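You operate a simulated robot arm through the tools that you are given. There is no shell and no other tool. Be economical: measure what you need, move in short steps, check, and stop when the job is done.

Carry out the task below with a simulated robot arm. There is one attempt and no reset: what you move stays moved.

TASK
Feed 30 caps into the small black bin at the cap feeder.
Fine: tray out, bin in its pocket, tray in, set the cap dial, push the pad once, tray out again; other bins stay empty.
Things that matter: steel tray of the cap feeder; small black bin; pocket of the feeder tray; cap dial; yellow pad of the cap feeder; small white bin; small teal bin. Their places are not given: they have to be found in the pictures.

It is judged by the outcome, as a careful person would: the job done as asked, and still so three seconds after it is handed in. It fails if anything else is knocked over, pushed out of place, dropped, spilled or broken.

THE ROBOT
A 7-joint arm with a two-finger parallel gripper, fixed in place. Base frame: the origin is at the foot of the arm, x ahead of it, y to its left, z up; the work surface is at about z = 0.706. Lengths are in m, angles in degrees, forces in N, time in s.
With the tool pointing down near the work surface it reaches from about 0.14 to 0.66 m from the base axis. Its first joint turns from -66.0 to 66.0 degrees. Payload 2.4 kg.
Tool frame: the origin (TCP) lies between the finger pads and is the grasp point; the fingertips stand 0.03 m ahead of it; z points along the fingers, y is the line along which they close. The gripper opens to 0.094 m. The fingers are 0.028 m wide and 0.01 m thick; the gripper's body (0.05 by 0.096 m) begins 0.055 m behind the TCP.
Orientation is told as [roll, pitch, yaw] about the base's x, y, z axes, in that order, counted from this pose: with the fingers straight down and closing along the base's y, the tool's x points along the base's -x, its y along +y and its z along -z.

THE INTERFACE
- The arm moves only by the tool play_rows. Its argument "motion" is a list of rows, each a list of 7 numbers: the shift along the base's x, y, z in m, then the turn, a rotation vector about the base's x, y, z in degrees, then the closure, from 0 (fully open) to 1 (shut). In form: [[x, y, z, wx, wy, wz, hand], ...]. A call has 1 to 10 rows; each row shifts and turns the commanded pose from where the row before left it. A row lasts 0.2 s, in which the tool goes at most 0.05 m and 8.6 degrees; a call with a longer step from one row to the next is refused whole, and so is a gripper value outside its range. A pose out of reach is approached as far as the arm can. The call stops where the force on the tool passes 40 N (or 10 N more than at its start, if that is more) or the arm is blocked; 0.2 s more then pass. The fingers move at their own pace (about 0.153 m/s each) and stop on an object; they squeeze with about 39 N. The grip force told is the motor's: it shows also when the fingers shut on nothing. Time passes only in rows, and 0.2 s behind the last, so rows that do not move let the fingers close. It gives the time, the measured TCP pose, the force on the tool (base axes), the opening and the grip force at its end, in the units of the frame above (readings bear some noise).
- Cameras (640 x 400 px; columns grow to the right, rows downward): "scene" is fixed at [0.0282, 0.4647, 1.4459]; the picture's right is [-0.84, -0.55, 0.00], its down [-0.30, 0.45, -0.84] and it looks along [0.46, -0.70, -0.54] (base axes); focal length 343 px, centre (320, 200). "wrist" rides on the gripper at [-0.037, 0, -0.058] in the tool frame; the picture's right is [0.00, -1.00, 0.00], its down [0.97, 0.00, -0.24] and it looks along [0.24, 0.00, 0.97] (tool axes); focal length 218 px, centre (320, 200).
- get_image(camera): a new picture of that camera. No time passes.
- probe_pixels(camera, pixels): for up to 12 pixels [column, row] of the newest picture of that camera ("zoom" is the newest enlarged one), the place [x, y, z] in the base frame of the surface seen there, good to about 0.002 m. No time passes.
- inspect(camera, box): a new picture of the part [left, top, right, bottom] of that camera's present view, enlarged. No time passes.
- finish_job(): hands the job in; it is judged then, once.

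Work in short steps. Measure before you move; look again where a grasp or a placing could have gone wrong, and mend it. You have 80 turns and 54 pictures in all, those below and enlarged ones among them. Open the gripper and draw the arm clear of the work before you hand the job in, unless the task says otherwise; then end with one line.

The tools are called after ">>>" as name(argument=value, ...) on one line, values as JSON. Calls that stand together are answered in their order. play_rows: Moves the arm, as the interface text tells. Its arguments: {"type":"object","properties":{"motion":{"type":"array","items":{"type":"array","items":{"type":"number"}}}},"required":["motion"]} The other tools are called the same way: get_image (camera) takes a picture; probe_pixels (camera, pixels) gives the place of the surface under pixels of a picture; inspect (camera, box) takes an enlarged picture of a part of a camera's view; finish_job () hands the job in.

At the start:

```text
clock: 0.0
eef_pos: [0.3304, -0.1523, 1.157]
ee_rot: [0.1, 0.1, 0.1]
wrist_force: [-0.2, -0.5, 0.0]
grip_width: 0.094
grasp_force: 0.1
```

scene: 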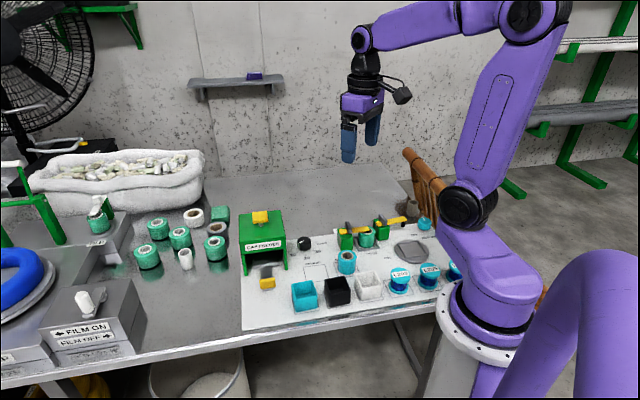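
wrist: 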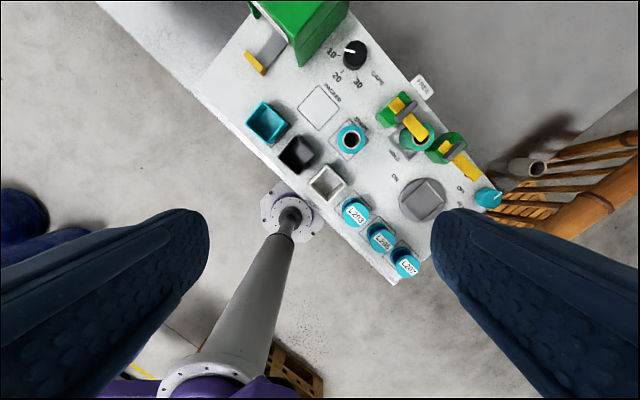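

The feeder (green box), the dial at scene (304,243), the tray handle at (267,283) and the bins at (305,295), (338,290), (368,286) are visible. I enlarge these areas first.

>>> inspect(camera="scene", box=[220, 195, 400, 320])

>>> inspect(camera="wrist", box=[220, 0, 400, 200])

>>> probe_pixels(camera="scene", pixels=[[260, 217], [267, 283], [305, 295], [338, 290], [368, 286], [304, 243], [315, 270], [266, 268], [244, 247], [287, 240], [240, 217], [281, 212]])

```text
3.20 times, centred on (310, 258) of scene
```

zoom: 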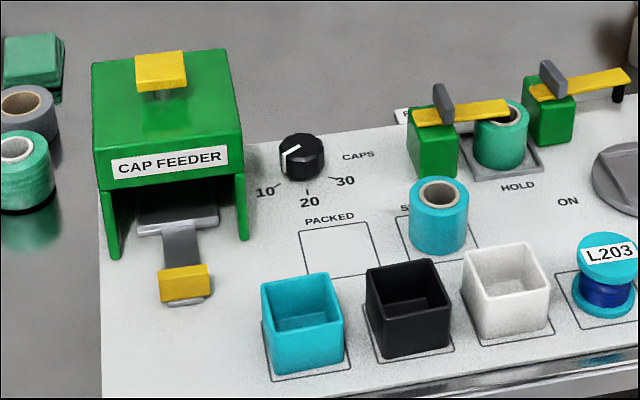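

```text
2.00 times, centred on (310, 100) of wrist
```

zoom: 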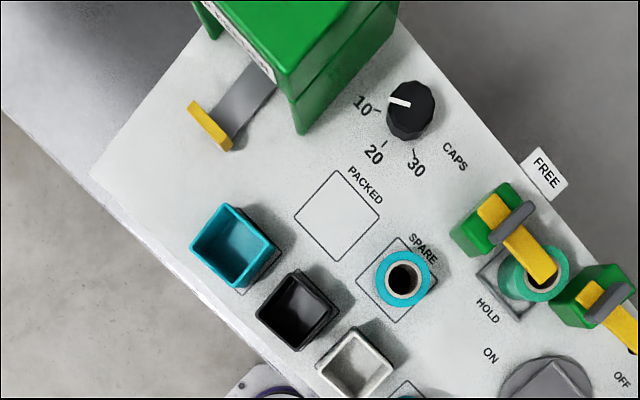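

```text
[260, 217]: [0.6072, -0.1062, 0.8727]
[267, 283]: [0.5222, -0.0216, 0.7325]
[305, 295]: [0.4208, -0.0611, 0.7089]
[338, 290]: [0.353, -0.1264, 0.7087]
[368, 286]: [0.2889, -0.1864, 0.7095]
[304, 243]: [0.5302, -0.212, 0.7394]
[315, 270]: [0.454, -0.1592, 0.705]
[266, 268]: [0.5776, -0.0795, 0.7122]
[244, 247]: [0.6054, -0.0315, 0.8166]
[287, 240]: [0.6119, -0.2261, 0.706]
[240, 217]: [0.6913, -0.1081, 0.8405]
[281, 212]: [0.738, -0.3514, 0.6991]
```

Now I take a closer view of the feeder and dial for precise geometry.

>>> inspect(camera="scene", box=[235, 200, 325, 300])

```text
4.00 times, centred on (280, 250) of scene
```

zoom: 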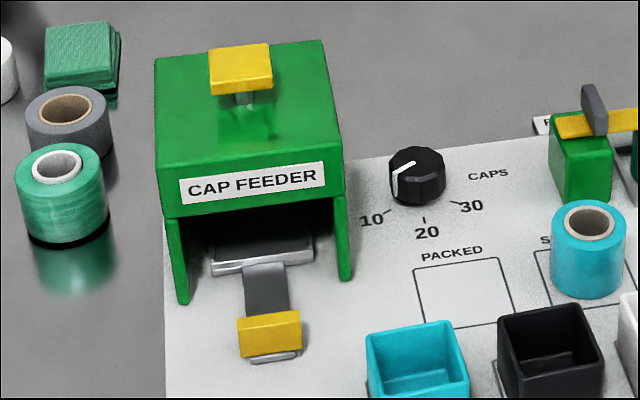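

>>> probe_pixels(camera="zoom", pixels=[[242, 322], [298, 316], [245, 352], [298, 346], [268, 288], [215, 264], [309, 256], [213, 54], [266, 48], [240, 85], [177, 300], [348, 278]])

>>> probe_pixels(camera="zoom", pixels=[[393, 175], [413, 161], [418, 152], [443, 165], [417, 203], [380, 214], [424, 219], [455, 203], [420, 170], [400, 168], [219, 92], [270, 86]])

>>> inspect(camera="scene", box=[285, 230, 385, 315])

```text
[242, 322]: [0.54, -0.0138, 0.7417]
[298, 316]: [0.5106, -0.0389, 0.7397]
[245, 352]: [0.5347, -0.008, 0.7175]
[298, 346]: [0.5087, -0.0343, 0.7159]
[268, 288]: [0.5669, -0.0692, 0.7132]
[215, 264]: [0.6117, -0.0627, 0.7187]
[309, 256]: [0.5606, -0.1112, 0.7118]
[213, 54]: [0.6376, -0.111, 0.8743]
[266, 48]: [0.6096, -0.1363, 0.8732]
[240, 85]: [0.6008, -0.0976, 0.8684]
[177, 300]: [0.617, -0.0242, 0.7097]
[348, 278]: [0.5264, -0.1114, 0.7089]
```

```text
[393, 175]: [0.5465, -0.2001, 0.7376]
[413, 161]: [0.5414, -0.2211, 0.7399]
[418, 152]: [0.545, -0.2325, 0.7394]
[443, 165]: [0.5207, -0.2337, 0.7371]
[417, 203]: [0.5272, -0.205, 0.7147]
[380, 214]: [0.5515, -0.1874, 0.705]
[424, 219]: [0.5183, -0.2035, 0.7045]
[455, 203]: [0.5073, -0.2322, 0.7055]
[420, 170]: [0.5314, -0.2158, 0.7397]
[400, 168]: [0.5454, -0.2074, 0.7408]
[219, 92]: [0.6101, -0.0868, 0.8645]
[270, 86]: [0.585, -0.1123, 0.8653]
```

```text
4.71 times, centred on (335, 272) of scene
```

zoom: 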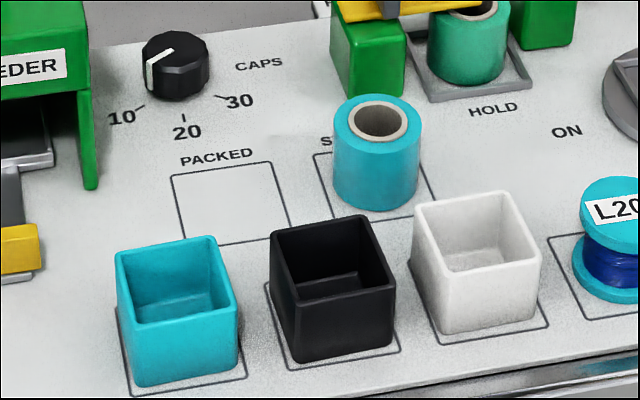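

Now the bin rims.

>>> probe_pixels(camera="zoom", pixels=[[272, 231], [363, 216], [392, 285], [298, 303], [118, 254], [212, 238], [236, 305], [508, 194], [417, 207], [300, 362], [392, 345], [335, 285]])

>>> probe_pixels(camera="zoom", pixels=[[171, 37], [203, 40], [210, 55], [205, 62], [180, 67], [147, 63], [148, 46], [142, 105], [184, 118], [216, 95], [382, 98], [378, 130]])

```text
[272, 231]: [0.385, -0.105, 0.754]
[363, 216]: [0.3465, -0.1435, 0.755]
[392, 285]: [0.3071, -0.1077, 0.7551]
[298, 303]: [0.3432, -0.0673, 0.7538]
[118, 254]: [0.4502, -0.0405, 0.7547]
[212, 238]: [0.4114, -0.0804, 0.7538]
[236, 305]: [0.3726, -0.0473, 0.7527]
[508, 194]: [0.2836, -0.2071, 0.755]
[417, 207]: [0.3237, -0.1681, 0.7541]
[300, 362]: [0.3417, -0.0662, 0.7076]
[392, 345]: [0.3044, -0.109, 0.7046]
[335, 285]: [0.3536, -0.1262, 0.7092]
```

```text
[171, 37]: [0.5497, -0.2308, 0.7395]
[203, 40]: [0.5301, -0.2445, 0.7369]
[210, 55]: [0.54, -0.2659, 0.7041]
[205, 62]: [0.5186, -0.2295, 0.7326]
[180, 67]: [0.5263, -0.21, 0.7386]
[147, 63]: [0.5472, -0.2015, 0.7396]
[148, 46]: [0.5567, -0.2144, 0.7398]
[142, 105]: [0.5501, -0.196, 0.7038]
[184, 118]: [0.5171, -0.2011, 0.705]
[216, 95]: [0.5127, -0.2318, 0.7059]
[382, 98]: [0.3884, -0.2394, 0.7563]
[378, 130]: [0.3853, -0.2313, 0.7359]
```

Black bin is centred near (0.3455,-0.106), side 0.054; bench axes are turned 45° from the base. I move above the tray handle (0.525,-0.027) with yaw +45 and look.

>>> play_rows(motion=[[0.0272, 0.0176, -0.0286, 0, 0, 6.4286, 0], [0.0272, 0.0176, -0.0286, 0, 0, 6.4286, 0], [0.0272, 0.0176, -0.0286, 0, 0, 6.4286, 0], [0.0272, 0.0176, -0.0286, 0, 0, 6.4286, 0], [0.0272, 0.0176, -0.0286, 0, 0, 6.4286, 0], [0.0272, 0.0176, -0.0286, 0, 0, 6.4286, 0], [0.0272, 0.0176, -0.0286, 0, 0, 6.4286, 0], [0, 0, 0, 0, 0, 0, 0]])

>>> get_image(camera="wrist")

```text
clock: 1.8
eef_pos: [0.5179, -0.0289, 0.9591]
ee_rot: [0.0, 0.1, 45.0]
wrist_force: [-0.1, 0.1, -0.3]
grip_width: 0.0939
grasp_force: 0.1
```

```text
47 pictures are left
```

wrist: 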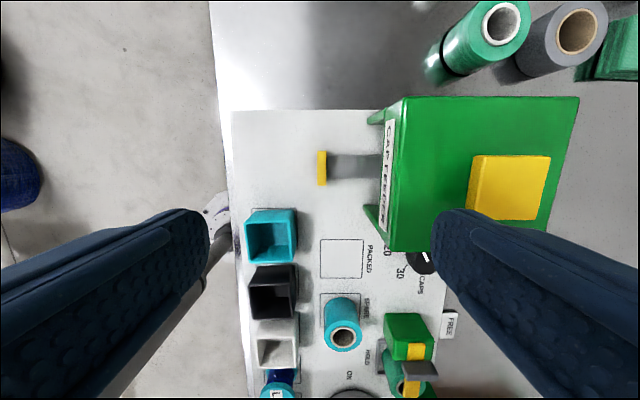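

The handle is the thin yellow bar at wrist (322,168). I probe it along with the arm and feeder.

>>> probe_pixels(camera="wrist", pixels=[[322, 155], [322, 168], [322, 182], [319, 168], [326, 168], [335, 166], [350, 155], [350, 178], [384, 175], [396, 100], [510, 188], [360, 166]])

```text
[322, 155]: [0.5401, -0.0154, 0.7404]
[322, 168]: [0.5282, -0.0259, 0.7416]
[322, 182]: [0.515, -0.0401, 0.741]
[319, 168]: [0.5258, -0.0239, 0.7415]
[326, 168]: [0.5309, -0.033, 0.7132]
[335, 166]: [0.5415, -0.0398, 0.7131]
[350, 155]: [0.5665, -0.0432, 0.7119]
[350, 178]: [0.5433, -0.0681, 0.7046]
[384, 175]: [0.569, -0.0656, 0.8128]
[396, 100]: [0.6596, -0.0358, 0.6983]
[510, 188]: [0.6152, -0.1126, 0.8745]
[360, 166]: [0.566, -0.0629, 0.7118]
```

Handle bar centre (0.527,-0.026), top z 0.741. I lower with the fingers half open on either side of it, then close.

>>> play_rows(motion=[[0.0088, 0.0027, -0.02, 0, 0, 0, 0.5], [0, 0, -0.045, 0, 0, 0, 0.5], [0, 0, -0.045, 0, 0, 0, 0.5], [0, 0, -0.045, 0, 0, 0, 0.5], [0, 0, -0.033, 0, 0, 0, 0.5], [0, 0, -0.02, 0, 0, 0, 0.5], [0, 0, 0, 0, 0, 0, 1], [0, 0, 0, 0, 0, 0, 1], [0, 0, 0, 0, 0, 0, 1]])

>>> get_image(camera="scene")

```text
clock: 3.8
eef_pos: [0.5271, -0.0246, 0.7493]
ee_rot: [0.3, 0.4, 45.2]
wrist_force: [-17.7, 22.4, -0.8]
grip_width: 0.0119
grasp_force: 45.2
```

```text
46 pictures are left
```

scene: 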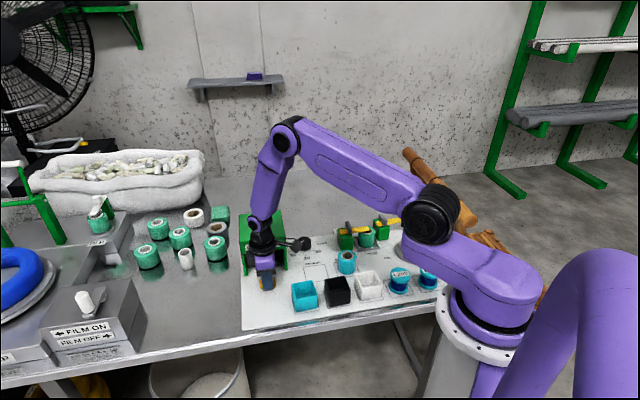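

Gripped at 0.012. I pull along (-0.707, 0.707).

>>> play_rows(motion=[[-0.0085, 0.0085, 0, 0, 0, 0, 1], [-0.0127, 0.0127, 0, 0, 0, 0, 1], [-0.0127, 0.0127, 0, 0, 0, 0, 1], [-0.0127, 0.0127, 0, 0, 0, 0, 1], [-0.0127, 0.0127, 0, 0, 0, 0, 1]])

>>> inspect(camera="scene", box=[220, 200, 340, 320])

```text
clock: 5.0
eef_pos: [0.47, 0.03, 0.7522]
ee_rot: [0.2, 0.1, 45.0]
wrist_force: [-4.5, -5.0, -23.2]
grip_width: 0.0117
grasp_force: 44.6
```

```text
3.33 times, centred on (280, 260) of scene
```

zoom: 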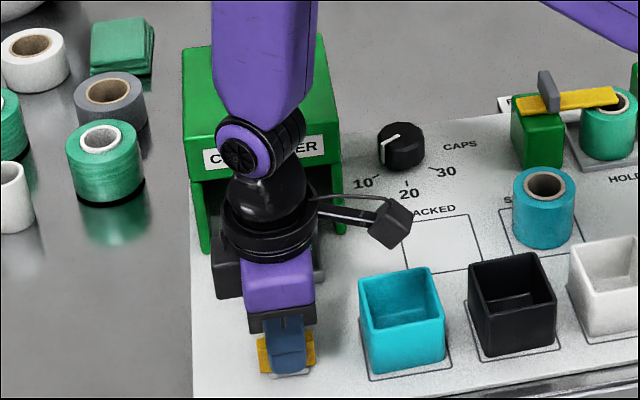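

The tray follows. I keep pulling, correcting z slightly, until resistance.

>>> play_rows(motion=[[-0.0085, 0.0085, -0.002, 0, 0, 0, 1], [-0.0085, 0.0085, 0, 0, 0, 0, 1], [-0.007, 0.007, 0, 0, 0, 0, 1], [-0.007, 0.007, 0, 0, 0, 0, 1]])

>>> inspect(camera="scene", box=[220, 200, 340, 320])

```text
clock: 6.0
eef_pos: [0.4406, 0.0629, 0.7478]
ee_rot: [-0.1, -0.2, 45.1]
wrist_force: [-4.3, -6.2, 25.3]
grip_width: 0.0118
grasp_force: 45.0
```

```text
3.33 times, centred on (280, 260) of scene
```

zoom: 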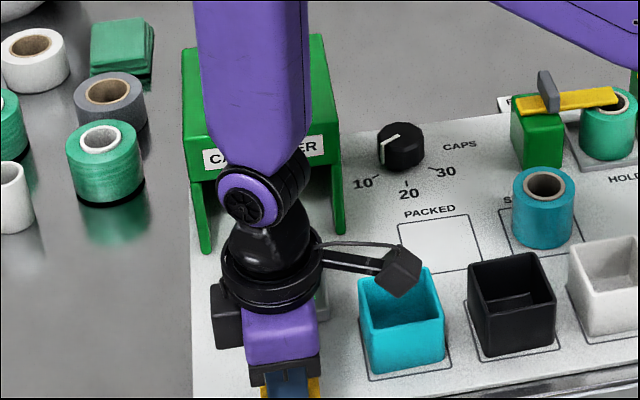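

>>> play_rows(motion=[[-0.007, 0.007, 0.001, 0, 0, 0, 1], [-0.007, 0.007, 0, 0, 0, 0, 1], [-0.007, 0.007, 0, 0, 0, 0, 1]])

>>> get_image(camera="wrist")

```text
clock: 6.6
eef_pos: [0.4359, 0.0685, 0.748]
ee_rot: [-0.6, -0.8, 44.6]
wrist_force: [7.8, -6.1, -7.0]
grip_width: 0.012
grasp_force: 44.1
stopped in row 2: the force on the tool passed its limit (the readings are from after the stop); the commanded pose is now the measured one
```

```text
43 pictures are left
```

wrist: 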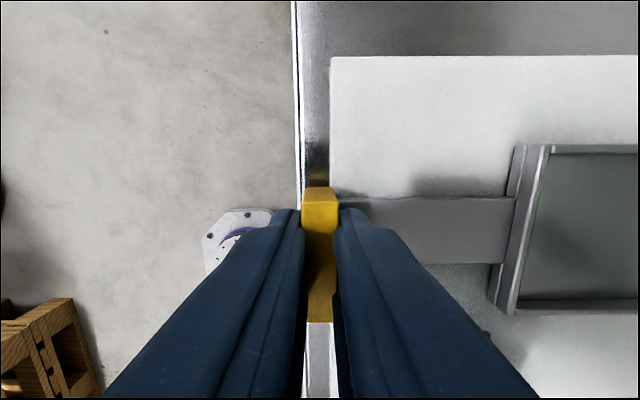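

The tray hit its stop after ~0.13 m. I release, rise, and look.

>>> play_rows(motion=[[0, 0, 0, 0, 0, 0, 0.5], [0, 0, 0, 0, 0, 0, 0.5], [0, 0, 0.03, 0, 0, 0, 0.5], [0, 0, 0.045, 0.6, 0.8, 0.4, 0.5], [0, 0, 0.045, 0, 0, 0, 0.3], [0, 0, 0.045, 0, 0, 0, 0], [0, 0, 0.045, 0, 0, 0, 0], [0, 0, 0, 0, 0, 0, 0]])

>>> get_image(camera="wrist")

>>> get_image(camera="scene")

```text
clock: 8.4
eef_pos: [0.4345, 0.0675, 0.9588]
ee_rot: [0.5, -0.7, 44.9]
wrist_force: [0.1, 0.8, -0.2]
grip_width: 0.0939
grasp_force: 0.0
```

```text
42 pictures are left
```

wrist: 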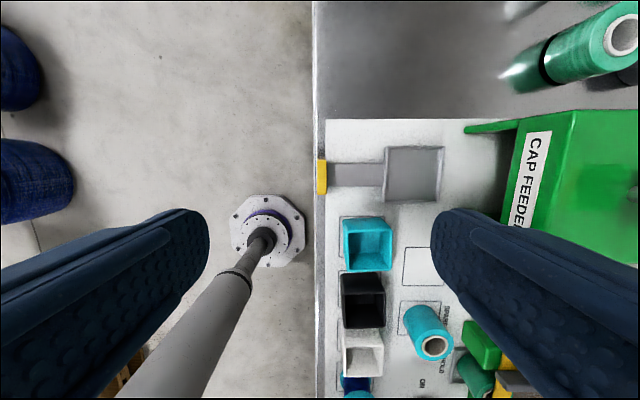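

```text
41 pictures are left
```

scene: 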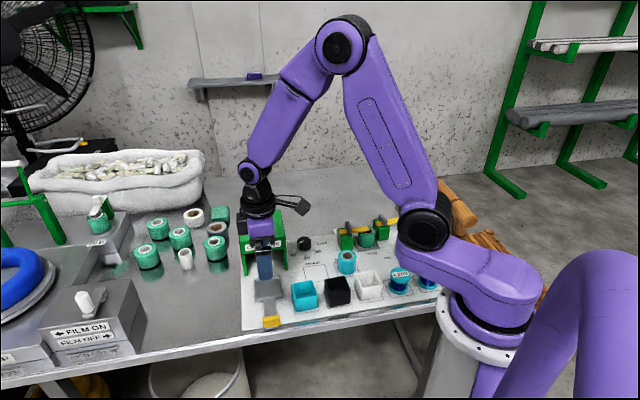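

The tray is out. I enlarge and probe its pocket.

>>> inspect(camera="wrist", box=[310, 110, 470, 210])

>>> probe_pixels(camera="zoom", pixels=[[305, 150], [532, 152], [515, 365], [300, 358], [325, 170], [510, 172], [495, 345], [320, 340], [410, 255], [45, 260], [45, 205], [45, 325]])

>>> probe_pixels(camera="wrist", pixels=[[386, 148], [443, 148], [438, 201], [384, 199], [412, 173], [346, 218], [391, 218], [343, 274], [385, 274], [385, 327], [345, 327], [343, 330]])

```text
4.00 times, centred on (390, 160) of wrist
```

zoom: 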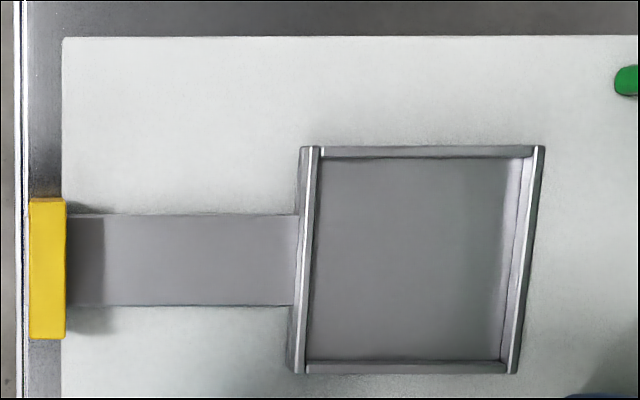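

```text
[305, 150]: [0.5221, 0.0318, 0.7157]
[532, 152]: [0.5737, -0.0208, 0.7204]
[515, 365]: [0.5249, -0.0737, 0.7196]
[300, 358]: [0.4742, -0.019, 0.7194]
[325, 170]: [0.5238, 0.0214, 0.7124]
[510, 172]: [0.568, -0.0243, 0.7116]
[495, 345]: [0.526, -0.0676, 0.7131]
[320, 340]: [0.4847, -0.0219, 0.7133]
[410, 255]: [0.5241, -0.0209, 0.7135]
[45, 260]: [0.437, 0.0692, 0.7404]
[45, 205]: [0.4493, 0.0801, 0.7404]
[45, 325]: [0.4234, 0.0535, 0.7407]
```

```text
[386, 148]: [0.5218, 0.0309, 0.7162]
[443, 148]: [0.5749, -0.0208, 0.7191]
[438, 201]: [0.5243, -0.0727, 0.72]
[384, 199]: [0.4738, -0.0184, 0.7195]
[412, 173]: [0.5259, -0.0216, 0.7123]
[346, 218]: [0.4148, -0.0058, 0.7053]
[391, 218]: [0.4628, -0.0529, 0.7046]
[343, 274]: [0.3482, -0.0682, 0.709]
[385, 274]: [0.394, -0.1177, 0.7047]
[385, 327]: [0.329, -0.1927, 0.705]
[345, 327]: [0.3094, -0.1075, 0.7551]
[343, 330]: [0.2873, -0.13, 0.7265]
```

Pocket centre is (0.524,-0.020), floor 0.712, rim 0.720. Next I go above the black bin.

>>> play_rows(motion=[[-0.0178, -0.0347, -0.008, -0.5, 0.7, 0, 0], [-0.0178, -0.0347, -0.008, 0, 0, 0, 0], [-0.0178, -0.0347, -0.008, 0, 0, 0, 0], [-0.0178, -0.0347, -0.008, 0, 0, 0, 0], [-0.0178, -0.0347, -0.008, 0, 0, 0, 0], [0, 0, 0, 0, 0, 0, 0]])

>>> get_image(camera="wrist")

```text
clock: 9.8
eef_pos: [0.3457, -0.1059, 0.9217]
ee_rot: [0.6, 0.1, 44.9]
wrist_force: [-0.1, 0.9, 0.4]
grip_width: 0.0941
grasp_force: 0.2
```

```text
39 pictures are left
```

wrist: 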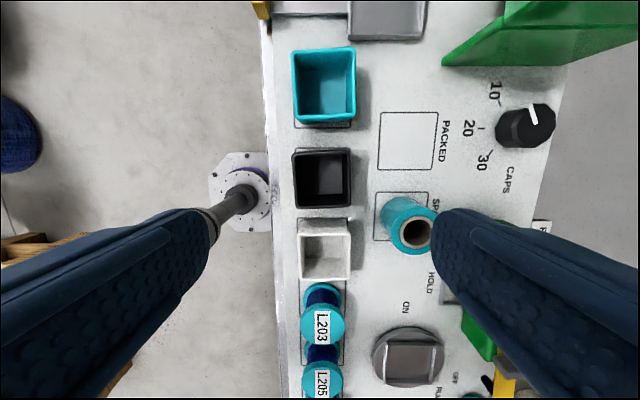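

The bin is at wrist (322,177). I probe its rim and correct a small tilt on the way.

>>> probe_pixels(camera="wrist", pixels=[[294, 152], [349, 151], [351, 206], [297, 206], [322, 149], [322, 207], [294, 178], [350, 178], [322, 180], [293, 190]])

```text
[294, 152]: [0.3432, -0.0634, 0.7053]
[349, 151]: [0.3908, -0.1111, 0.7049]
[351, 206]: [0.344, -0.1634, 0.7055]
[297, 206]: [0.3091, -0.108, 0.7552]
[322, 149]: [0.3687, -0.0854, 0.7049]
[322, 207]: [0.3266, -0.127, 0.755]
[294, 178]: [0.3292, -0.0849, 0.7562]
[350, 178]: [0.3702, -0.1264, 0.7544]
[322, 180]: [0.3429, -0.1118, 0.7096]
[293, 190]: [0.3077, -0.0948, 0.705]
```

Bin centre refined to (0.348,-0.1075), width 0.058. I descend and grasp.

>>> play_rows(motion=[[0.0023, -0.0016, -0.03, -0.36, -0.5, 0, 0], [0, 0, -0.045, 0, 0, 0, 0], [0, 0, -0.045, 0, 0, 0, 0], [0, 0, -0.03, 0, 0, 0, 0], [0, 0, -0.0217, 0, 0, 0, 0], [0, 0, 0, 0, 0, 0, 0.6], [0, 0, 0, 0, 0, 0, 0.6], [0, 0, 0, 0, 0, 0, 0.6]])

>>> get_image(camera="wrist")

```text
clock: 11.6
eef_pos: [0.3467, -0.1068, 0.7462]
ee_rot: [0.0, 0.0, 44.9]
wrist_force: [0.0, -1.4, 0.3]
grip_width: 0.0636
grasp_force: 39.6
```

```text
38 pictures are left
```

wrist: 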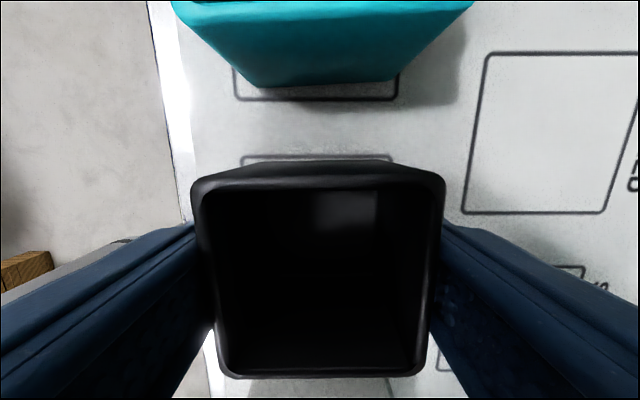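

Grip holds at 0.0636. I lift and carry over to the pocket, staying high.

>>> play_rows(motion=[[0, 0, 0.02, 0, 0, 0, 0.6], [0, 0, 0.04, 0, 0, 0, 0.6], [0, 0, 0.04, 0, 0, 0, 0.6], [0.0354, 0.0173, 0, 0, 0, 0, 0.6], [0.0354, 0.0173, 0, 0, 0, 0, 0.6], [0.0354, 0.0173, 0, 0, 0, 0, 0.6], [0.0354, 0.0173, 0, 0, 0, 0, 0.6], [0.0353, 0.0174, 0, 0, 0, 0, 0.6], [0, 0, 0, 0, 0, 0, 0.6]])

>>> get_image(camera="wrist")

>>> inspect(camera="scene", box=[220, 200, 380, 320])

```text
clock: 13.6
eef_pos: [0.5241, -0.0236, 0.8473]
ee_rot: [0.0, 0.0, 44.8]
wrist_force: [0.2, -0.4, -1.0]
grip_width: 0.0638
grasp_force: 38.9
```

```text
37 pictures are left
```

wrist: 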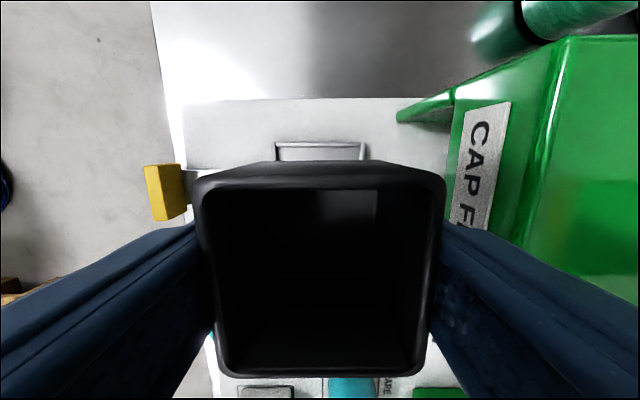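

```text
3.33 times, centred on (300, 260) of scene
```

zoom: 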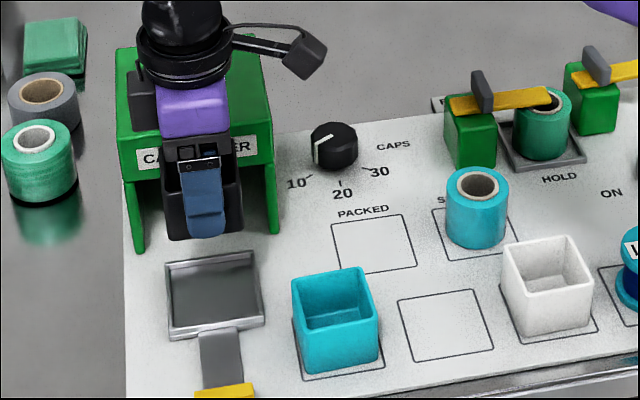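

I check the bin's place in the hand and the pocket's inner rims from the scene picture.

>>> probe_pixels(camera="zoom", pixels=[[167, 263], [253, 253], [263, 322], [169, 339], [175, 270], [249, 261], [255, 314], [176, 328], [212, 257], [216, 330], [171, 300], [258, 290]])

>>> probe_pixels(camera="wrist", pixels=[[198, 195], [440, 195], [320, 172], [320, 373], [217, 290], [430, 290], [225, 370], [420, 370], [279, 147], [362, 147], [320, 186], [320, 190]])

```text
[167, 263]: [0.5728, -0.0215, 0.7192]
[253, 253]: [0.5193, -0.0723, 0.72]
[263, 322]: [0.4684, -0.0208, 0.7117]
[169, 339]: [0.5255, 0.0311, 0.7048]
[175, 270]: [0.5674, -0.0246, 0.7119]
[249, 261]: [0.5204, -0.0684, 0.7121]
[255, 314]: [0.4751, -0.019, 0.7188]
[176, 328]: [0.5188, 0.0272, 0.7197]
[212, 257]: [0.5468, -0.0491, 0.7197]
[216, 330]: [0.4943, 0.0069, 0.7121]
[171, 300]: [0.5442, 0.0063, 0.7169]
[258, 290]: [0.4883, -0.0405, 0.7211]
```

```text
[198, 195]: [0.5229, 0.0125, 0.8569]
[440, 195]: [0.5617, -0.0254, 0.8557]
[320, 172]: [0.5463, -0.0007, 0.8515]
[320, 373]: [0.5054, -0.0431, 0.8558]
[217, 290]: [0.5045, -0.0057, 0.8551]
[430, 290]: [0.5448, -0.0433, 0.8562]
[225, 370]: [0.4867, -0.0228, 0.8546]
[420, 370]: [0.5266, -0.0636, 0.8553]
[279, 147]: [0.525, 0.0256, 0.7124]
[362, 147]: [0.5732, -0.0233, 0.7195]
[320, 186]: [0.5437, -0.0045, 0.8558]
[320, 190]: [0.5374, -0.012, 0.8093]
```

The bin is ~4 mm too far along +v relative to the pocket. I shift and lower to just above the pocket floor.

>>> play_rows(motion=[[-0.0033, 0.0019, 0, 0, 0, 0, 0.6], [0, 0, -0.03, 0, 0, 0, 0.6], [0, 0, -0.03, 0, 0, 0, 0.6], [0, 0, -0.008, 0, 0, 0, 0.6], [0, 0, 0, 0, 0, 0, 0.6]])

>>> inspect(camera="scene", box=[240, 250, 320, 330])

>>> get_image(camera="wrist")

```text
clock: 14.8
eef_pos: [0.523, -0.0173, 0.7786]
ee_rot: [0.0, -0.1, 44.9]
wrist_force: [0.2, 0.8, -0.7]
grip_width: 0.0639
grasp_force: 39.3
```

```text
5.00 times, centred on (280, 290) of scene
```

zoom: 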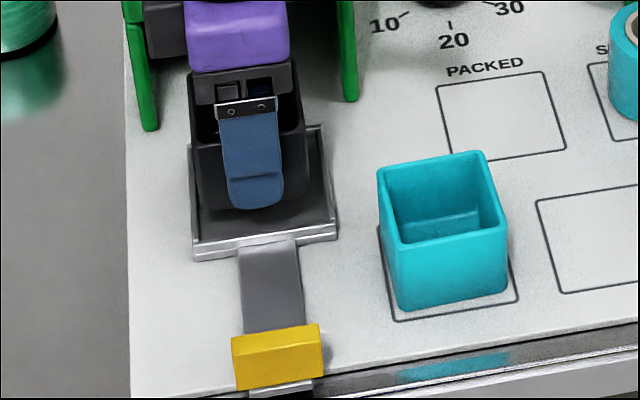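

```text
34 pictures are left
```

wrist: 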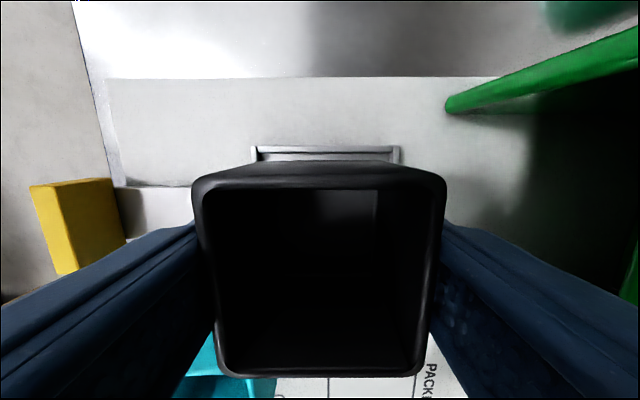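

I probe the bin and rim in this view to check the alignment.

>>> probe_pixels(camera="wrist", pixels=[[217, 290], [430, 290], [210, 240], [437, 240], [320, 178], [320, 373], [325, 149], [258, 150], [397, 150], [325, 153], [260, 158], [390, 158]])

>>> probe_pixels(camera="zoom", pixels=[[192, 250], [336, 231], [194, 241], [335, 224], [265, 240], [265, 233], [325, 150], [191, 180], [240, 212], [215, 205], [298, 185], [318, 128]])

>>> play_rows(motion=[[0, 0, 0, 0, 0, 0, 0.6]])

```text
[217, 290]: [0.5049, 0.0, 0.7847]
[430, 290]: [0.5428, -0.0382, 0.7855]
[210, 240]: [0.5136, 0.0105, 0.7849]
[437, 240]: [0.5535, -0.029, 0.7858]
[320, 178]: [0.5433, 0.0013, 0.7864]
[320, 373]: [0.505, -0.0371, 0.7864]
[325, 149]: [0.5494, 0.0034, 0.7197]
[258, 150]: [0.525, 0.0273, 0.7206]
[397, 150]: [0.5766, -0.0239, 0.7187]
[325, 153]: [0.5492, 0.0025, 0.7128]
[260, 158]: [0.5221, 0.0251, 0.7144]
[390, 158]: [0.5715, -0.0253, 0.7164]
```

```text
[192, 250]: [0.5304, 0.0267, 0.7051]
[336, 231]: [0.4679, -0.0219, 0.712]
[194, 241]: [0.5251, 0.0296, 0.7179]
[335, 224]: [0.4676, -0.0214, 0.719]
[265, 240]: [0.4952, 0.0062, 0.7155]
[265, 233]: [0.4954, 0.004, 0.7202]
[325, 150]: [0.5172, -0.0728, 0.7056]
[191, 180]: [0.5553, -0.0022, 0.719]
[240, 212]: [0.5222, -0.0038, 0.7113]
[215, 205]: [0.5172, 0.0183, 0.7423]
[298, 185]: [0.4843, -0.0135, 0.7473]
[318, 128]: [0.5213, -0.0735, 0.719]
```

```text
clock: 15.2
eef_pos: [0.5213, -0.0175, 0.7778]
ee_rot: [0.1, 0.1, 44.9]
wrist_force: [0.3, -0.3, -1.6]
grip_width: 0.0635
grasp_force: 39.1
```

Bin centre (w,v)=(0.358,0.384) versus pocket (0.3535,0.385). I shift ~4 mm along -w and lower.

>>> play_rows(motion=[[-0.0021, -0.0035, 0, 0, 0, 0, 0.6], [0, 0, -0.012, 0, 0, 0, 0.6], [0, 0, -0.006, 0, 0, 0, 0.6], [0, 0, 0, 0, 0, 0, 0.6]])

>>> inspect(camera="scene", box=[240, 250, 320, 330])

>>> inspect(camera="wrist", box=[160, 100, 480, 400])

```text
clock: 16.2
eef_pos: [0.5193, -0.0222, 0.7613]
ee_rot: [0.0, 0.0, 45.0]
wrist_force: [0.5, -0.6, -1.2]
grip_width: 0.0634
grasp_force: 38.6
```

```text
5.00 times, centred on (280, 290) of scene
```

zoom: 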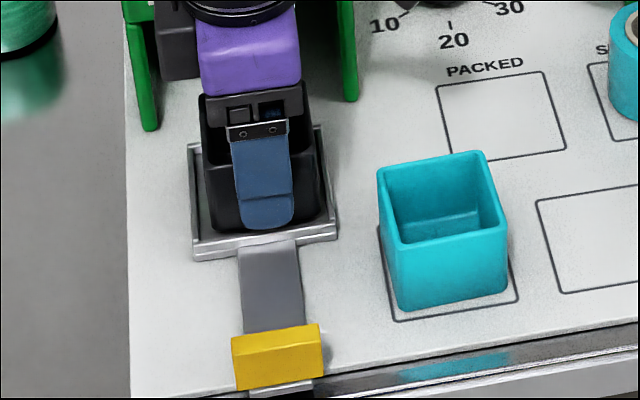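

```text
1.33 times, centred on (320, 250) of wrist
```

zoom: 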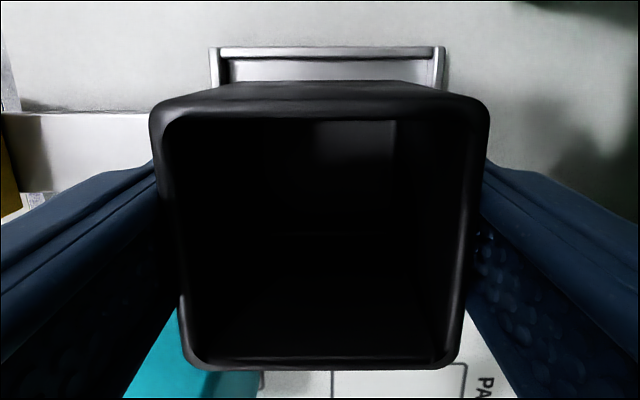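

Alignment looks even on both sides. I lower the last millimetres.

>>> play_rows(motion=[[0, 0, -0.004, 0, 0, 0, 0.6], [0, 0, -0.003, 0, 0, 0, 0.6], [0, 0, 0, 0, 0, 0, 0.6]])

>>> inspect(camera="scene", box=[240, 250, 320, 330])

```text
clock: 17.0
eef_pos: [0.5208, -0.0209, 0.7551]
ee_rot: [-0.1, -0.1, 45.0]
wrist_force: [-2.6, -1.6, 22.9]
grip_width: 0.0634
grasp_force: 39.6
```

```text
5.00 times, centred on (280, 290) of scene
```

zoom: 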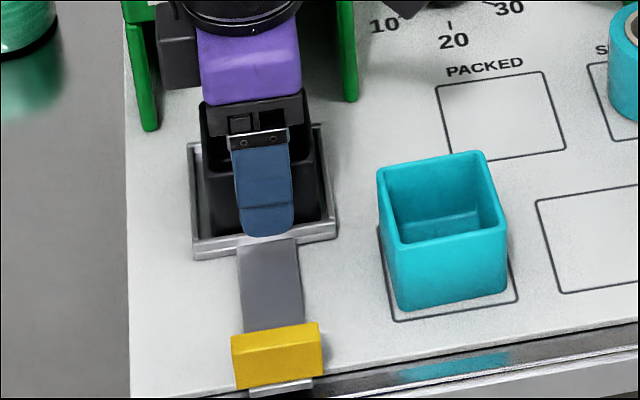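

It has contact at z 0.755, close to the expected 0.754. I release, rise, and check.

>>> play_rows(motion=[[0, 0, 0, 0, 0, 0, 0.15], [0, 0, 0, 0, 0, 0, 0.15], [0, 0, 0.03, 0, 0, 0, 0.15], [0, 0, 0.045, 0, 0, 0, 0.15], [0, 0, 0.045, 0, 0, 0, 0], [-0.0212, 0.0212, 0.03, 0, 0, 0, 0], [-0.0212, 0.0212, 0.03, 0, 0, 0, 0], [0, 0, 0, 0, 0, 0, 0]])

>>> inspect(camera="wrist", box=[280, 80, 480, 220])

>>> inspect(camera="scene", box=[240, 250, 320, 330])

```text
clock: 18.8
eef_pos: [0.4792, 0.0232, 0.9342]
ee_rot: [0.0, 0.0, 44.9]
wrist_force: [0.1, 0.1, 0.1]
grip_width: 0.0942
grasp_force: 0.0
```

```text
2.86 times, centred on (380, 150) of wrist
```

zoom: 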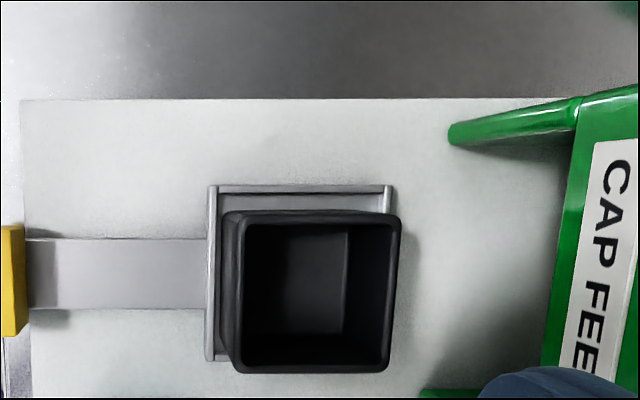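

```text
5.00 times, centred on (280, 290) of scene
```

zoom: 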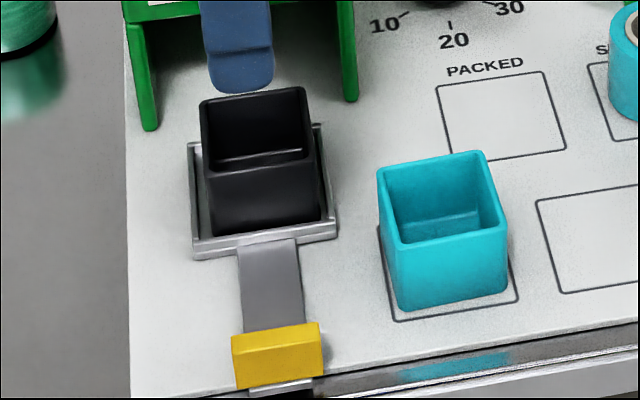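

I check that the rim is level.

>>> probe_pixels(camera="zoom", pixels=[[203, 101], [301, 89], [311, 153], [210, 170], [211, 236], [320, 218], [260, 160], [195, 235], [333, 225], [255, 95]])

```text
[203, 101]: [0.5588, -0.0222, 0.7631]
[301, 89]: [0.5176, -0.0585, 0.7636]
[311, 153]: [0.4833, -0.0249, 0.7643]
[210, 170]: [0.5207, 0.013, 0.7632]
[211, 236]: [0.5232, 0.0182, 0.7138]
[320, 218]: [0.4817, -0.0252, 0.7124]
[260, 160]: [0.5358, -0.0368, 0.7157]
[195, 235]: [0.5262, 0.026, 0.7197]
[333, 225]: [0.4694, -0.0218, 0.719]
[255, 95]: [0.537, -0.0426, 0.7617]
```

The bin is seated and level (rim z≈0.763). I now regrip the handle at (0.437,0.069) to push the tray in.

>>> play_rows(motion=[[-0.021, 0.023, -0.01, 0, 0, 0, 0.5], [-0.021, 0.023, -0.03, 0, 0, 0, 0.5], [0, 0, -0.045, 0, 0, 0, 0.5], [0, 0, -0.045, 0, 0, 0, 0.5], [0, 0, -0.035, 0, 0, 0, 0.5], [0, 0, -0.02, 0, 0, 0, 0.5], [0, 0, 0, 0, 0, 0, 1], [0, 0, 0, 0, 0, 0, 1], [0, 0, 0, 0, 0, 0, 1]])

>>> inspect(camera="scene", box=[240, 250, 320, 330])

```text
clock: 20.8
eef_pos: [0.4375, 0.0687, 0.7477]
ee_rot: [0.1, 0.0, 44.8]
wrist_force: [0.2, 0.0, -12.3]
grip_width: 0.0118
grasp_force: 44.7
```

```text
5.00 times, centred on (280, 290) of scene
```

zoom: 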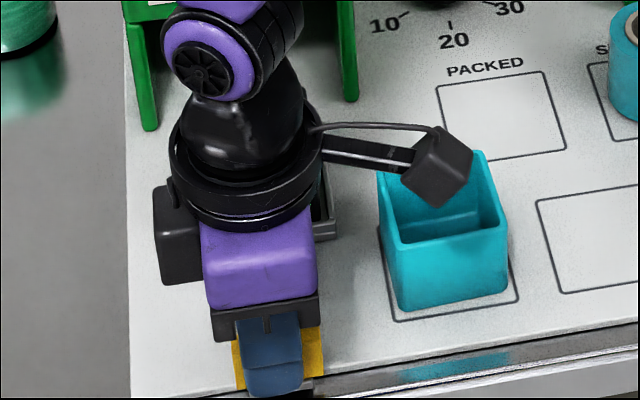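

Gripped. I push the tray in along (0.707,-0.707) gently.

>>> play_rows(motion=[[0.007, -0.007, 0, 0, 0, 0, 1], [0.014, -0.014, 0, 0, 0, 0, 1], [0.014, -0.014, 0, 0, 0, 0, 1], [0.014, -0.014, 0, 0, 0, 0, 1], [0.014, -0.014, 0, 0, 0, 0, 1], [0.014, -0.014, 0, 0, 0, 0, 1], [0.007, -0.007, 0, 0, 0, 0, 1], [0.0035, -0.0035, 0, 0, 0, 0, 1], [0.0025, -0.0025, 0, 0, 0, 0, 1], [0, 0, 0, 0, 0, 0, 1]])

>>> inspect(camera="scene", box=[220, 200, 340, 320])

```text
clock: 23.0
eef_pos: [0.5277, -0.0207, 0.7484]
ee_rot: [-0.2, -0.2, 45.0]
wrist_force: [17.0, 16.0, 6.3]
grip_width: 0.0119
grasp_force: 44.5
```

```text
3.33 times, centred on (280, 260) of scene
```

zoom: 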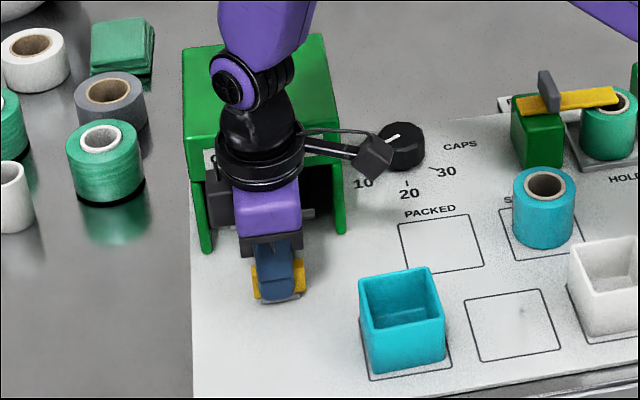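

Nearly in (v 0.388 versus 0.391 at first); I push the last millimetres until resistance.

>>> play_rows(motion=[[0.0025, -0.0008, 0, 0, 0, 0, 1], [0.0014, -0.0014, 0, 0, 0, 0, 1], [0.001, -0.001, 0, 0, 0, 0, 1], [0, 0, 0, 0, 0, 0, 1]])

```text
clock: 24.0
eef_pos: [0.5285, -0.0234, 0.7492]
ee_rot: [0.3, 0.1, 45.1]
wrist_force: [-1.3, 25.1, 17.4]
grip_width: 0.0115
grasp_force: 45.4
```

It resists at v=0.390: the tray is in. I release and rise.

>>> play_rows(motion=[[0, 0, 0, 0, 0, 0, 0.5], [0, 0, 0, 0, 0, 0, 0.5], [0, 0, 0.03, 0, 0, 0, 0.5], [0, 0, 0.045, 0, 0, 0, 0.5], [0, 0, 0.045, 0, 0, 0, 0.5], [0, 0, 0.045, 0, 0, 0, 0.5], [0, 0, 0.045, 0, 0, 0, 0.5], [0, 0, 0, 0, 0, 0, 0.5]])

>>> get_image(camera="wrist")

>>> inspect(camera="scene", box=[235, 200, 325, 300])

```text
clock: 25.8
eef_pos: [0.5291, -0.0208, 0.9592]
ee_rot: [0.0, 0.0, 45.0]
wrist_force: [0.1, -0.7, 0.1]
grip_width: 0.0471
grasp_force: 0.1
```

```text
26 pictures are left
```

wrist: 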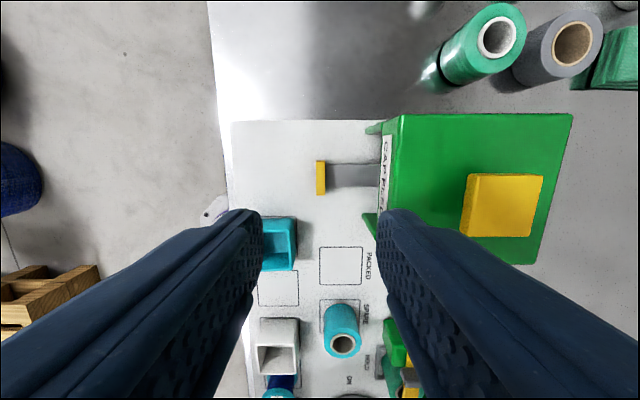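

```text
4.00 times, centred on (280, 250) of scene
```

zoom: 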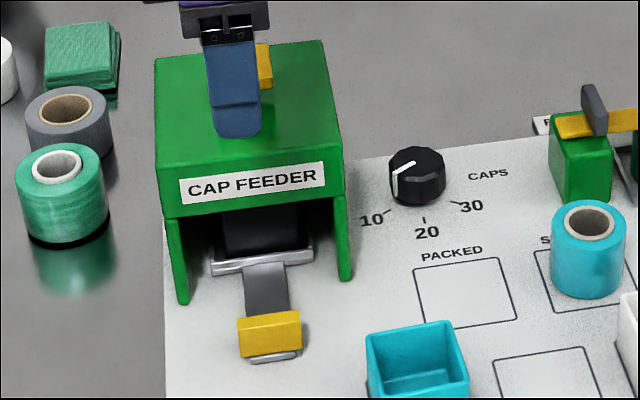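

The tray is back in its original place with the bin inside. Now to the dial: I move above it with yaw 0 and look at the marks.

>>> play_rows(motion=[[0.0008, -0.033, 0, 0, 0, -7.5, 0.5], [0.0008, -0.033, 0, 0, 0, -7.5, 0.5], [0.0008, -0.033, 0, 0, 0, -7.5, 0.5], [0.0008, -0.033, 0, 0, 0, -7.5, 0.3], [0.0008, -0.033, -0.03, 0, 0, -7.5, 0.3], [0.0008, -0.033, -0.04, 0, 0, -7.5, 0.3], [0, 0, 0, 0, 0, 0, 0.3]])

>>> get_image(camera="wrist")

```text
refused: row 6 steps farther than a row can; nothing moved
```

```text
24 pictures are left
```

wrist: 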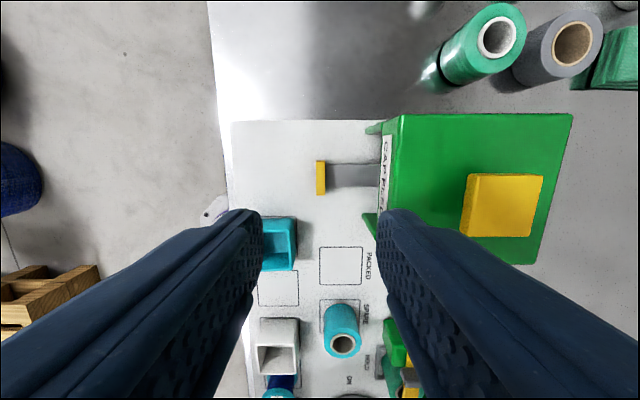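

Row 6 was too long; I split it.

>>> play_rows(motion=[[0.0008, -0.033, 0, 0, 0, -7.5, 0.3], [0.0008, -0.033, 0, 0, 0, -7.5, 0.3], [0.0008, -0.033, 0, 0, 0, -7.5, 0.3], [0.0008, -0.033, 0, 0, 0, -7.5, 0.3], [0.0008, -0.033, 0, 0, 0, -7.5, 0.3], [0.0008, -0.033, 0, 0, 0, -7.5, 0.3], [0, 0, -0.045, 0, 0, 0, 0.3], [0, 0, 0, 0, 0, 0, 0.3]])

>>> get_image(camera="wrist")

```text
clock: 27.6
eef_pos: [0.5349, -0.223, 0.9149]
ee_rot: [0.0, 0.1, -0.2]
wrist_force: [0.3, 0.9, 0.4]
grip_width: 0.0659
grasp_force: 0.0
```

```text
23 pictures are left
```

wrist: 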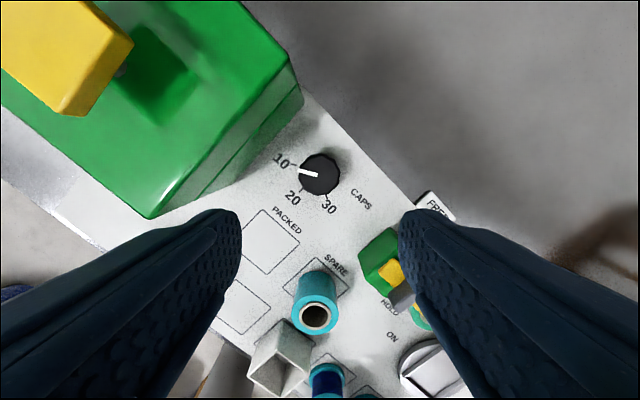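

>>> inspect(camera="wrist", box=[265, 140, 375, 220])

```text
5.00 times, centred on (320, 180) of wrist
```

zoom: 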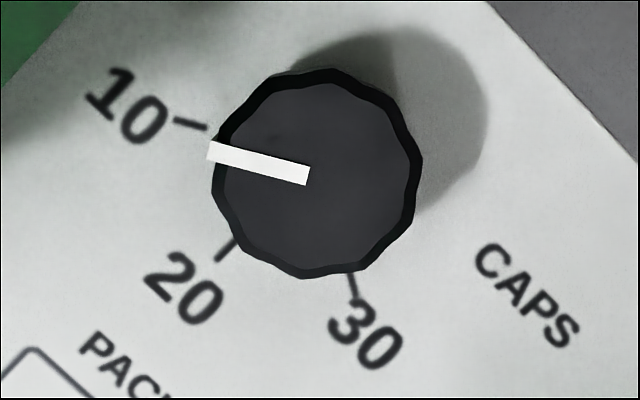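

I probe the dial face, pointer ends and ticks.

>>> probe_pixels(camera="zoom", pixels=[[214, 152], [305, 175], [260, 163], [175, 121], [205, 128], [218, 260], [236, 240], [356, 296], [350, 275], [318, 90], [225, 180], [412, 165]])

>>> probe_pixels(camera="zoom", pixels=[[318, 72], [308, 275], [215, 185], [420, 165], [250, 95], [385, 255], [385, 95], [248, 250], [320, 175]])

```text
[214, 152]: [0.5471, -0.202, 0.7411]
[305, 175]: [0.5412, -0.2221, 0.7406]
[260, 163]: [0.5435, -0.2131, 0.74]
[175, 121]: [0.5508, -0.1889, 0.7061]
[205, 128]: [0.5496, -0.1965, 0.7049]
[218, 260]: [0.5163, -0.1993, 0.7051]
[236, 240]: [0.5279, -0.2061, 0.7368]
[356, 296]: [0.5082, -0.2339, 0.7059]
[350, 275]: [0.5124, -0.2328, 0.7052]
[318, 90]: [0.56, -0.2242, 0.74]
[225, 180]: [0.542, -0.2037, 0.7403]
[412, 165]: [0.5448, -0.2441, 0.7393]
```

```text
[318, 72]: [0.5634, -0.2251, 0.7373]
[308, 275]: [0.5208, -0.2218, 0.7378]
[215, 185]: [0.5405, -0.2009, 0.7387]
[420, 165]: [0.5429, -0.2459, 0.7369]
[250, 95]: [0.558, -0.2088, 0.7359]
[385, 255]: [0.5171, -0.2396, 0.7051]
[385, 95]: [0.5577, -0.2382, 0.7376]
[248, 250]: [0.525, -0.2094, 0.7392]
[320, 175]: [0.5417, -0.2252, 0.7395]
```

Dial centre (0.542,-0.2234), diameter 0.044; ticks at 75°, 136°, 197°, pointer at ~75° (10). So 30 needs +120°. I turn to yaw -15, lower and grip it.

>>> play_rows(motion=[[0.0071, -0.0004, -0.02, 0, 0, -7.5, 0.25], [0, 0, -0.045, 0, 0, -7.3, 0.25], [0, 0, -0.045, 0, 0, 0, 0.25], [0, 0, -0.035, 0, 0, 0, 0.25], [0, 0, -0.025, 0, 0, 0, 0.25], [0, 0, 0, 0, 0, 0, 0.25], [0, 0, 0, 0, 0, 0, 0.8], [0, 0, 0, 0, 0, 0, 0.8], [0, 0, 0, 0, 0, 0, 0.8]])

>>> inspect(camera="scene", box=[235, 170, 375, 290])

>>> get_image(camera="wrist")

```text
clock: 29.6
eef_pos: [0.5457, -0.2239, 0.7469]
ee_rot: [0.0, 0.0, -14.9]
wrist_force: [3.0, 1.2, -9.8]
grip_width: 0.0444
grasp_force: 45.3
```

```text
3.33 times, centred on (305, 230) of scene
```

zoom: 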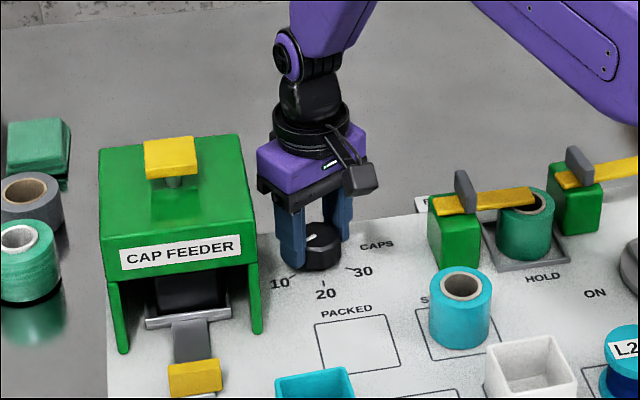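

```text
20 pictures are left
```

wrist: 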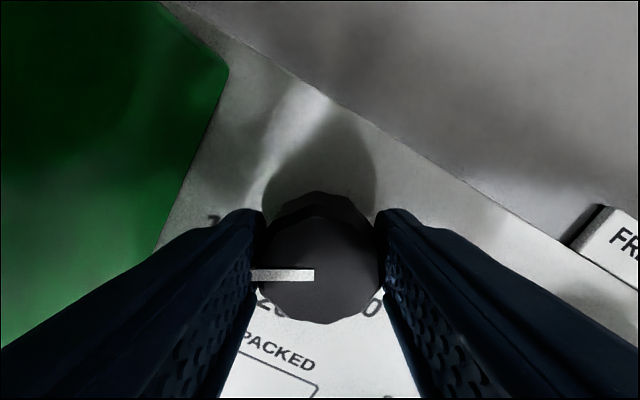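

Gripped squarely, pointer aligned with the closing axis. I turn +40° first.

>>> play_rows(motion=[[0, 0, 0, 0, 0, 8, 0.8], [0, 0, 0, 0, 0, 8, 0.8], [0, 0, 0, 0, 0, 8, 0.8], [0, 0, 0, 0, 0, 8, 0.8], [0, 0, 0, 0, 0, 8, 0.8], [0, 0, 0, 0, 0, 0, 0.8]])

>>> inspect(camera="scene", box=[235, 170, 375, 290])

```text
clock: 30.8
eef_pos: [0.5431, -0.2208, 0.7456]
ee_rot: [0.0, -0.1, 23.8]
wrist_force: [-5.4, 3.8, 6.9]
grip_width: 0.044
grasp_force: 44.6
stopped in row 6: the force on the tool passed its limit (the readings are from after the stop); the commanded pose is now the measured one
```

```text
3.33 times, centred on (305, 230) of scene
```

zoom: 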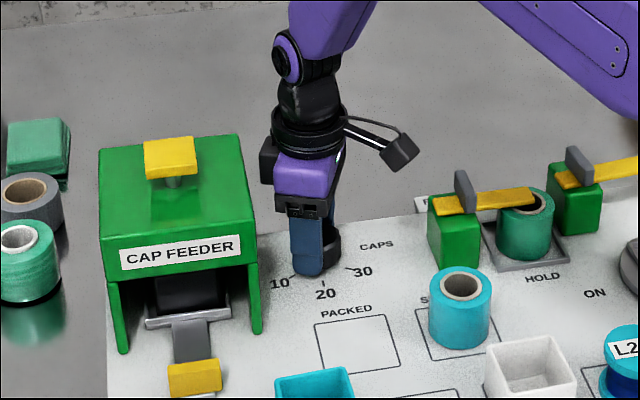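

It turned ~39° with side load only; I continue.

>>> play_rows(motion=[[0, 0, 0, 0, 0, 6, 0.8], [0, 0, 0, 0, 0, 6, 0.8], [0, 0, 0, 0, 0, 6, 0.8], [0, 0, 0, 0, 0, 6, 0.8], [0, 0, 0, 0, 0, 6, 0.8], [0, 0, 0, 0, 0, 6, 0.8]])

>>> get_image(camera="wrist")

```text
clock: 32.2
eef_pos: [0.543, -0.2188, 0.7456]
ee_rot: [0.2, -0.2, 60.0]
wrist_force: [-15.8, 17.5, 18.5]
grip_width: 0.0444
grasp_force: 45.2
```

```text
18 pictures are left
```

wrist: 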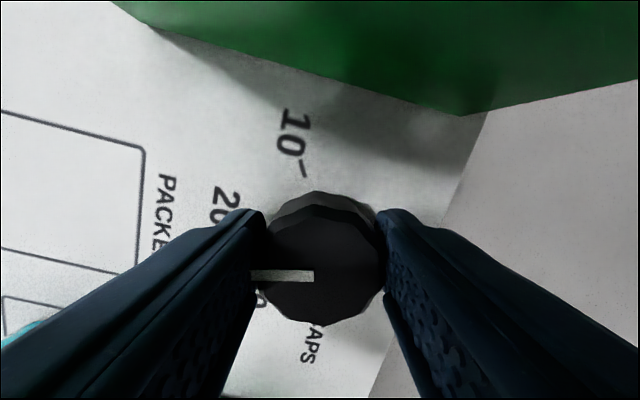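

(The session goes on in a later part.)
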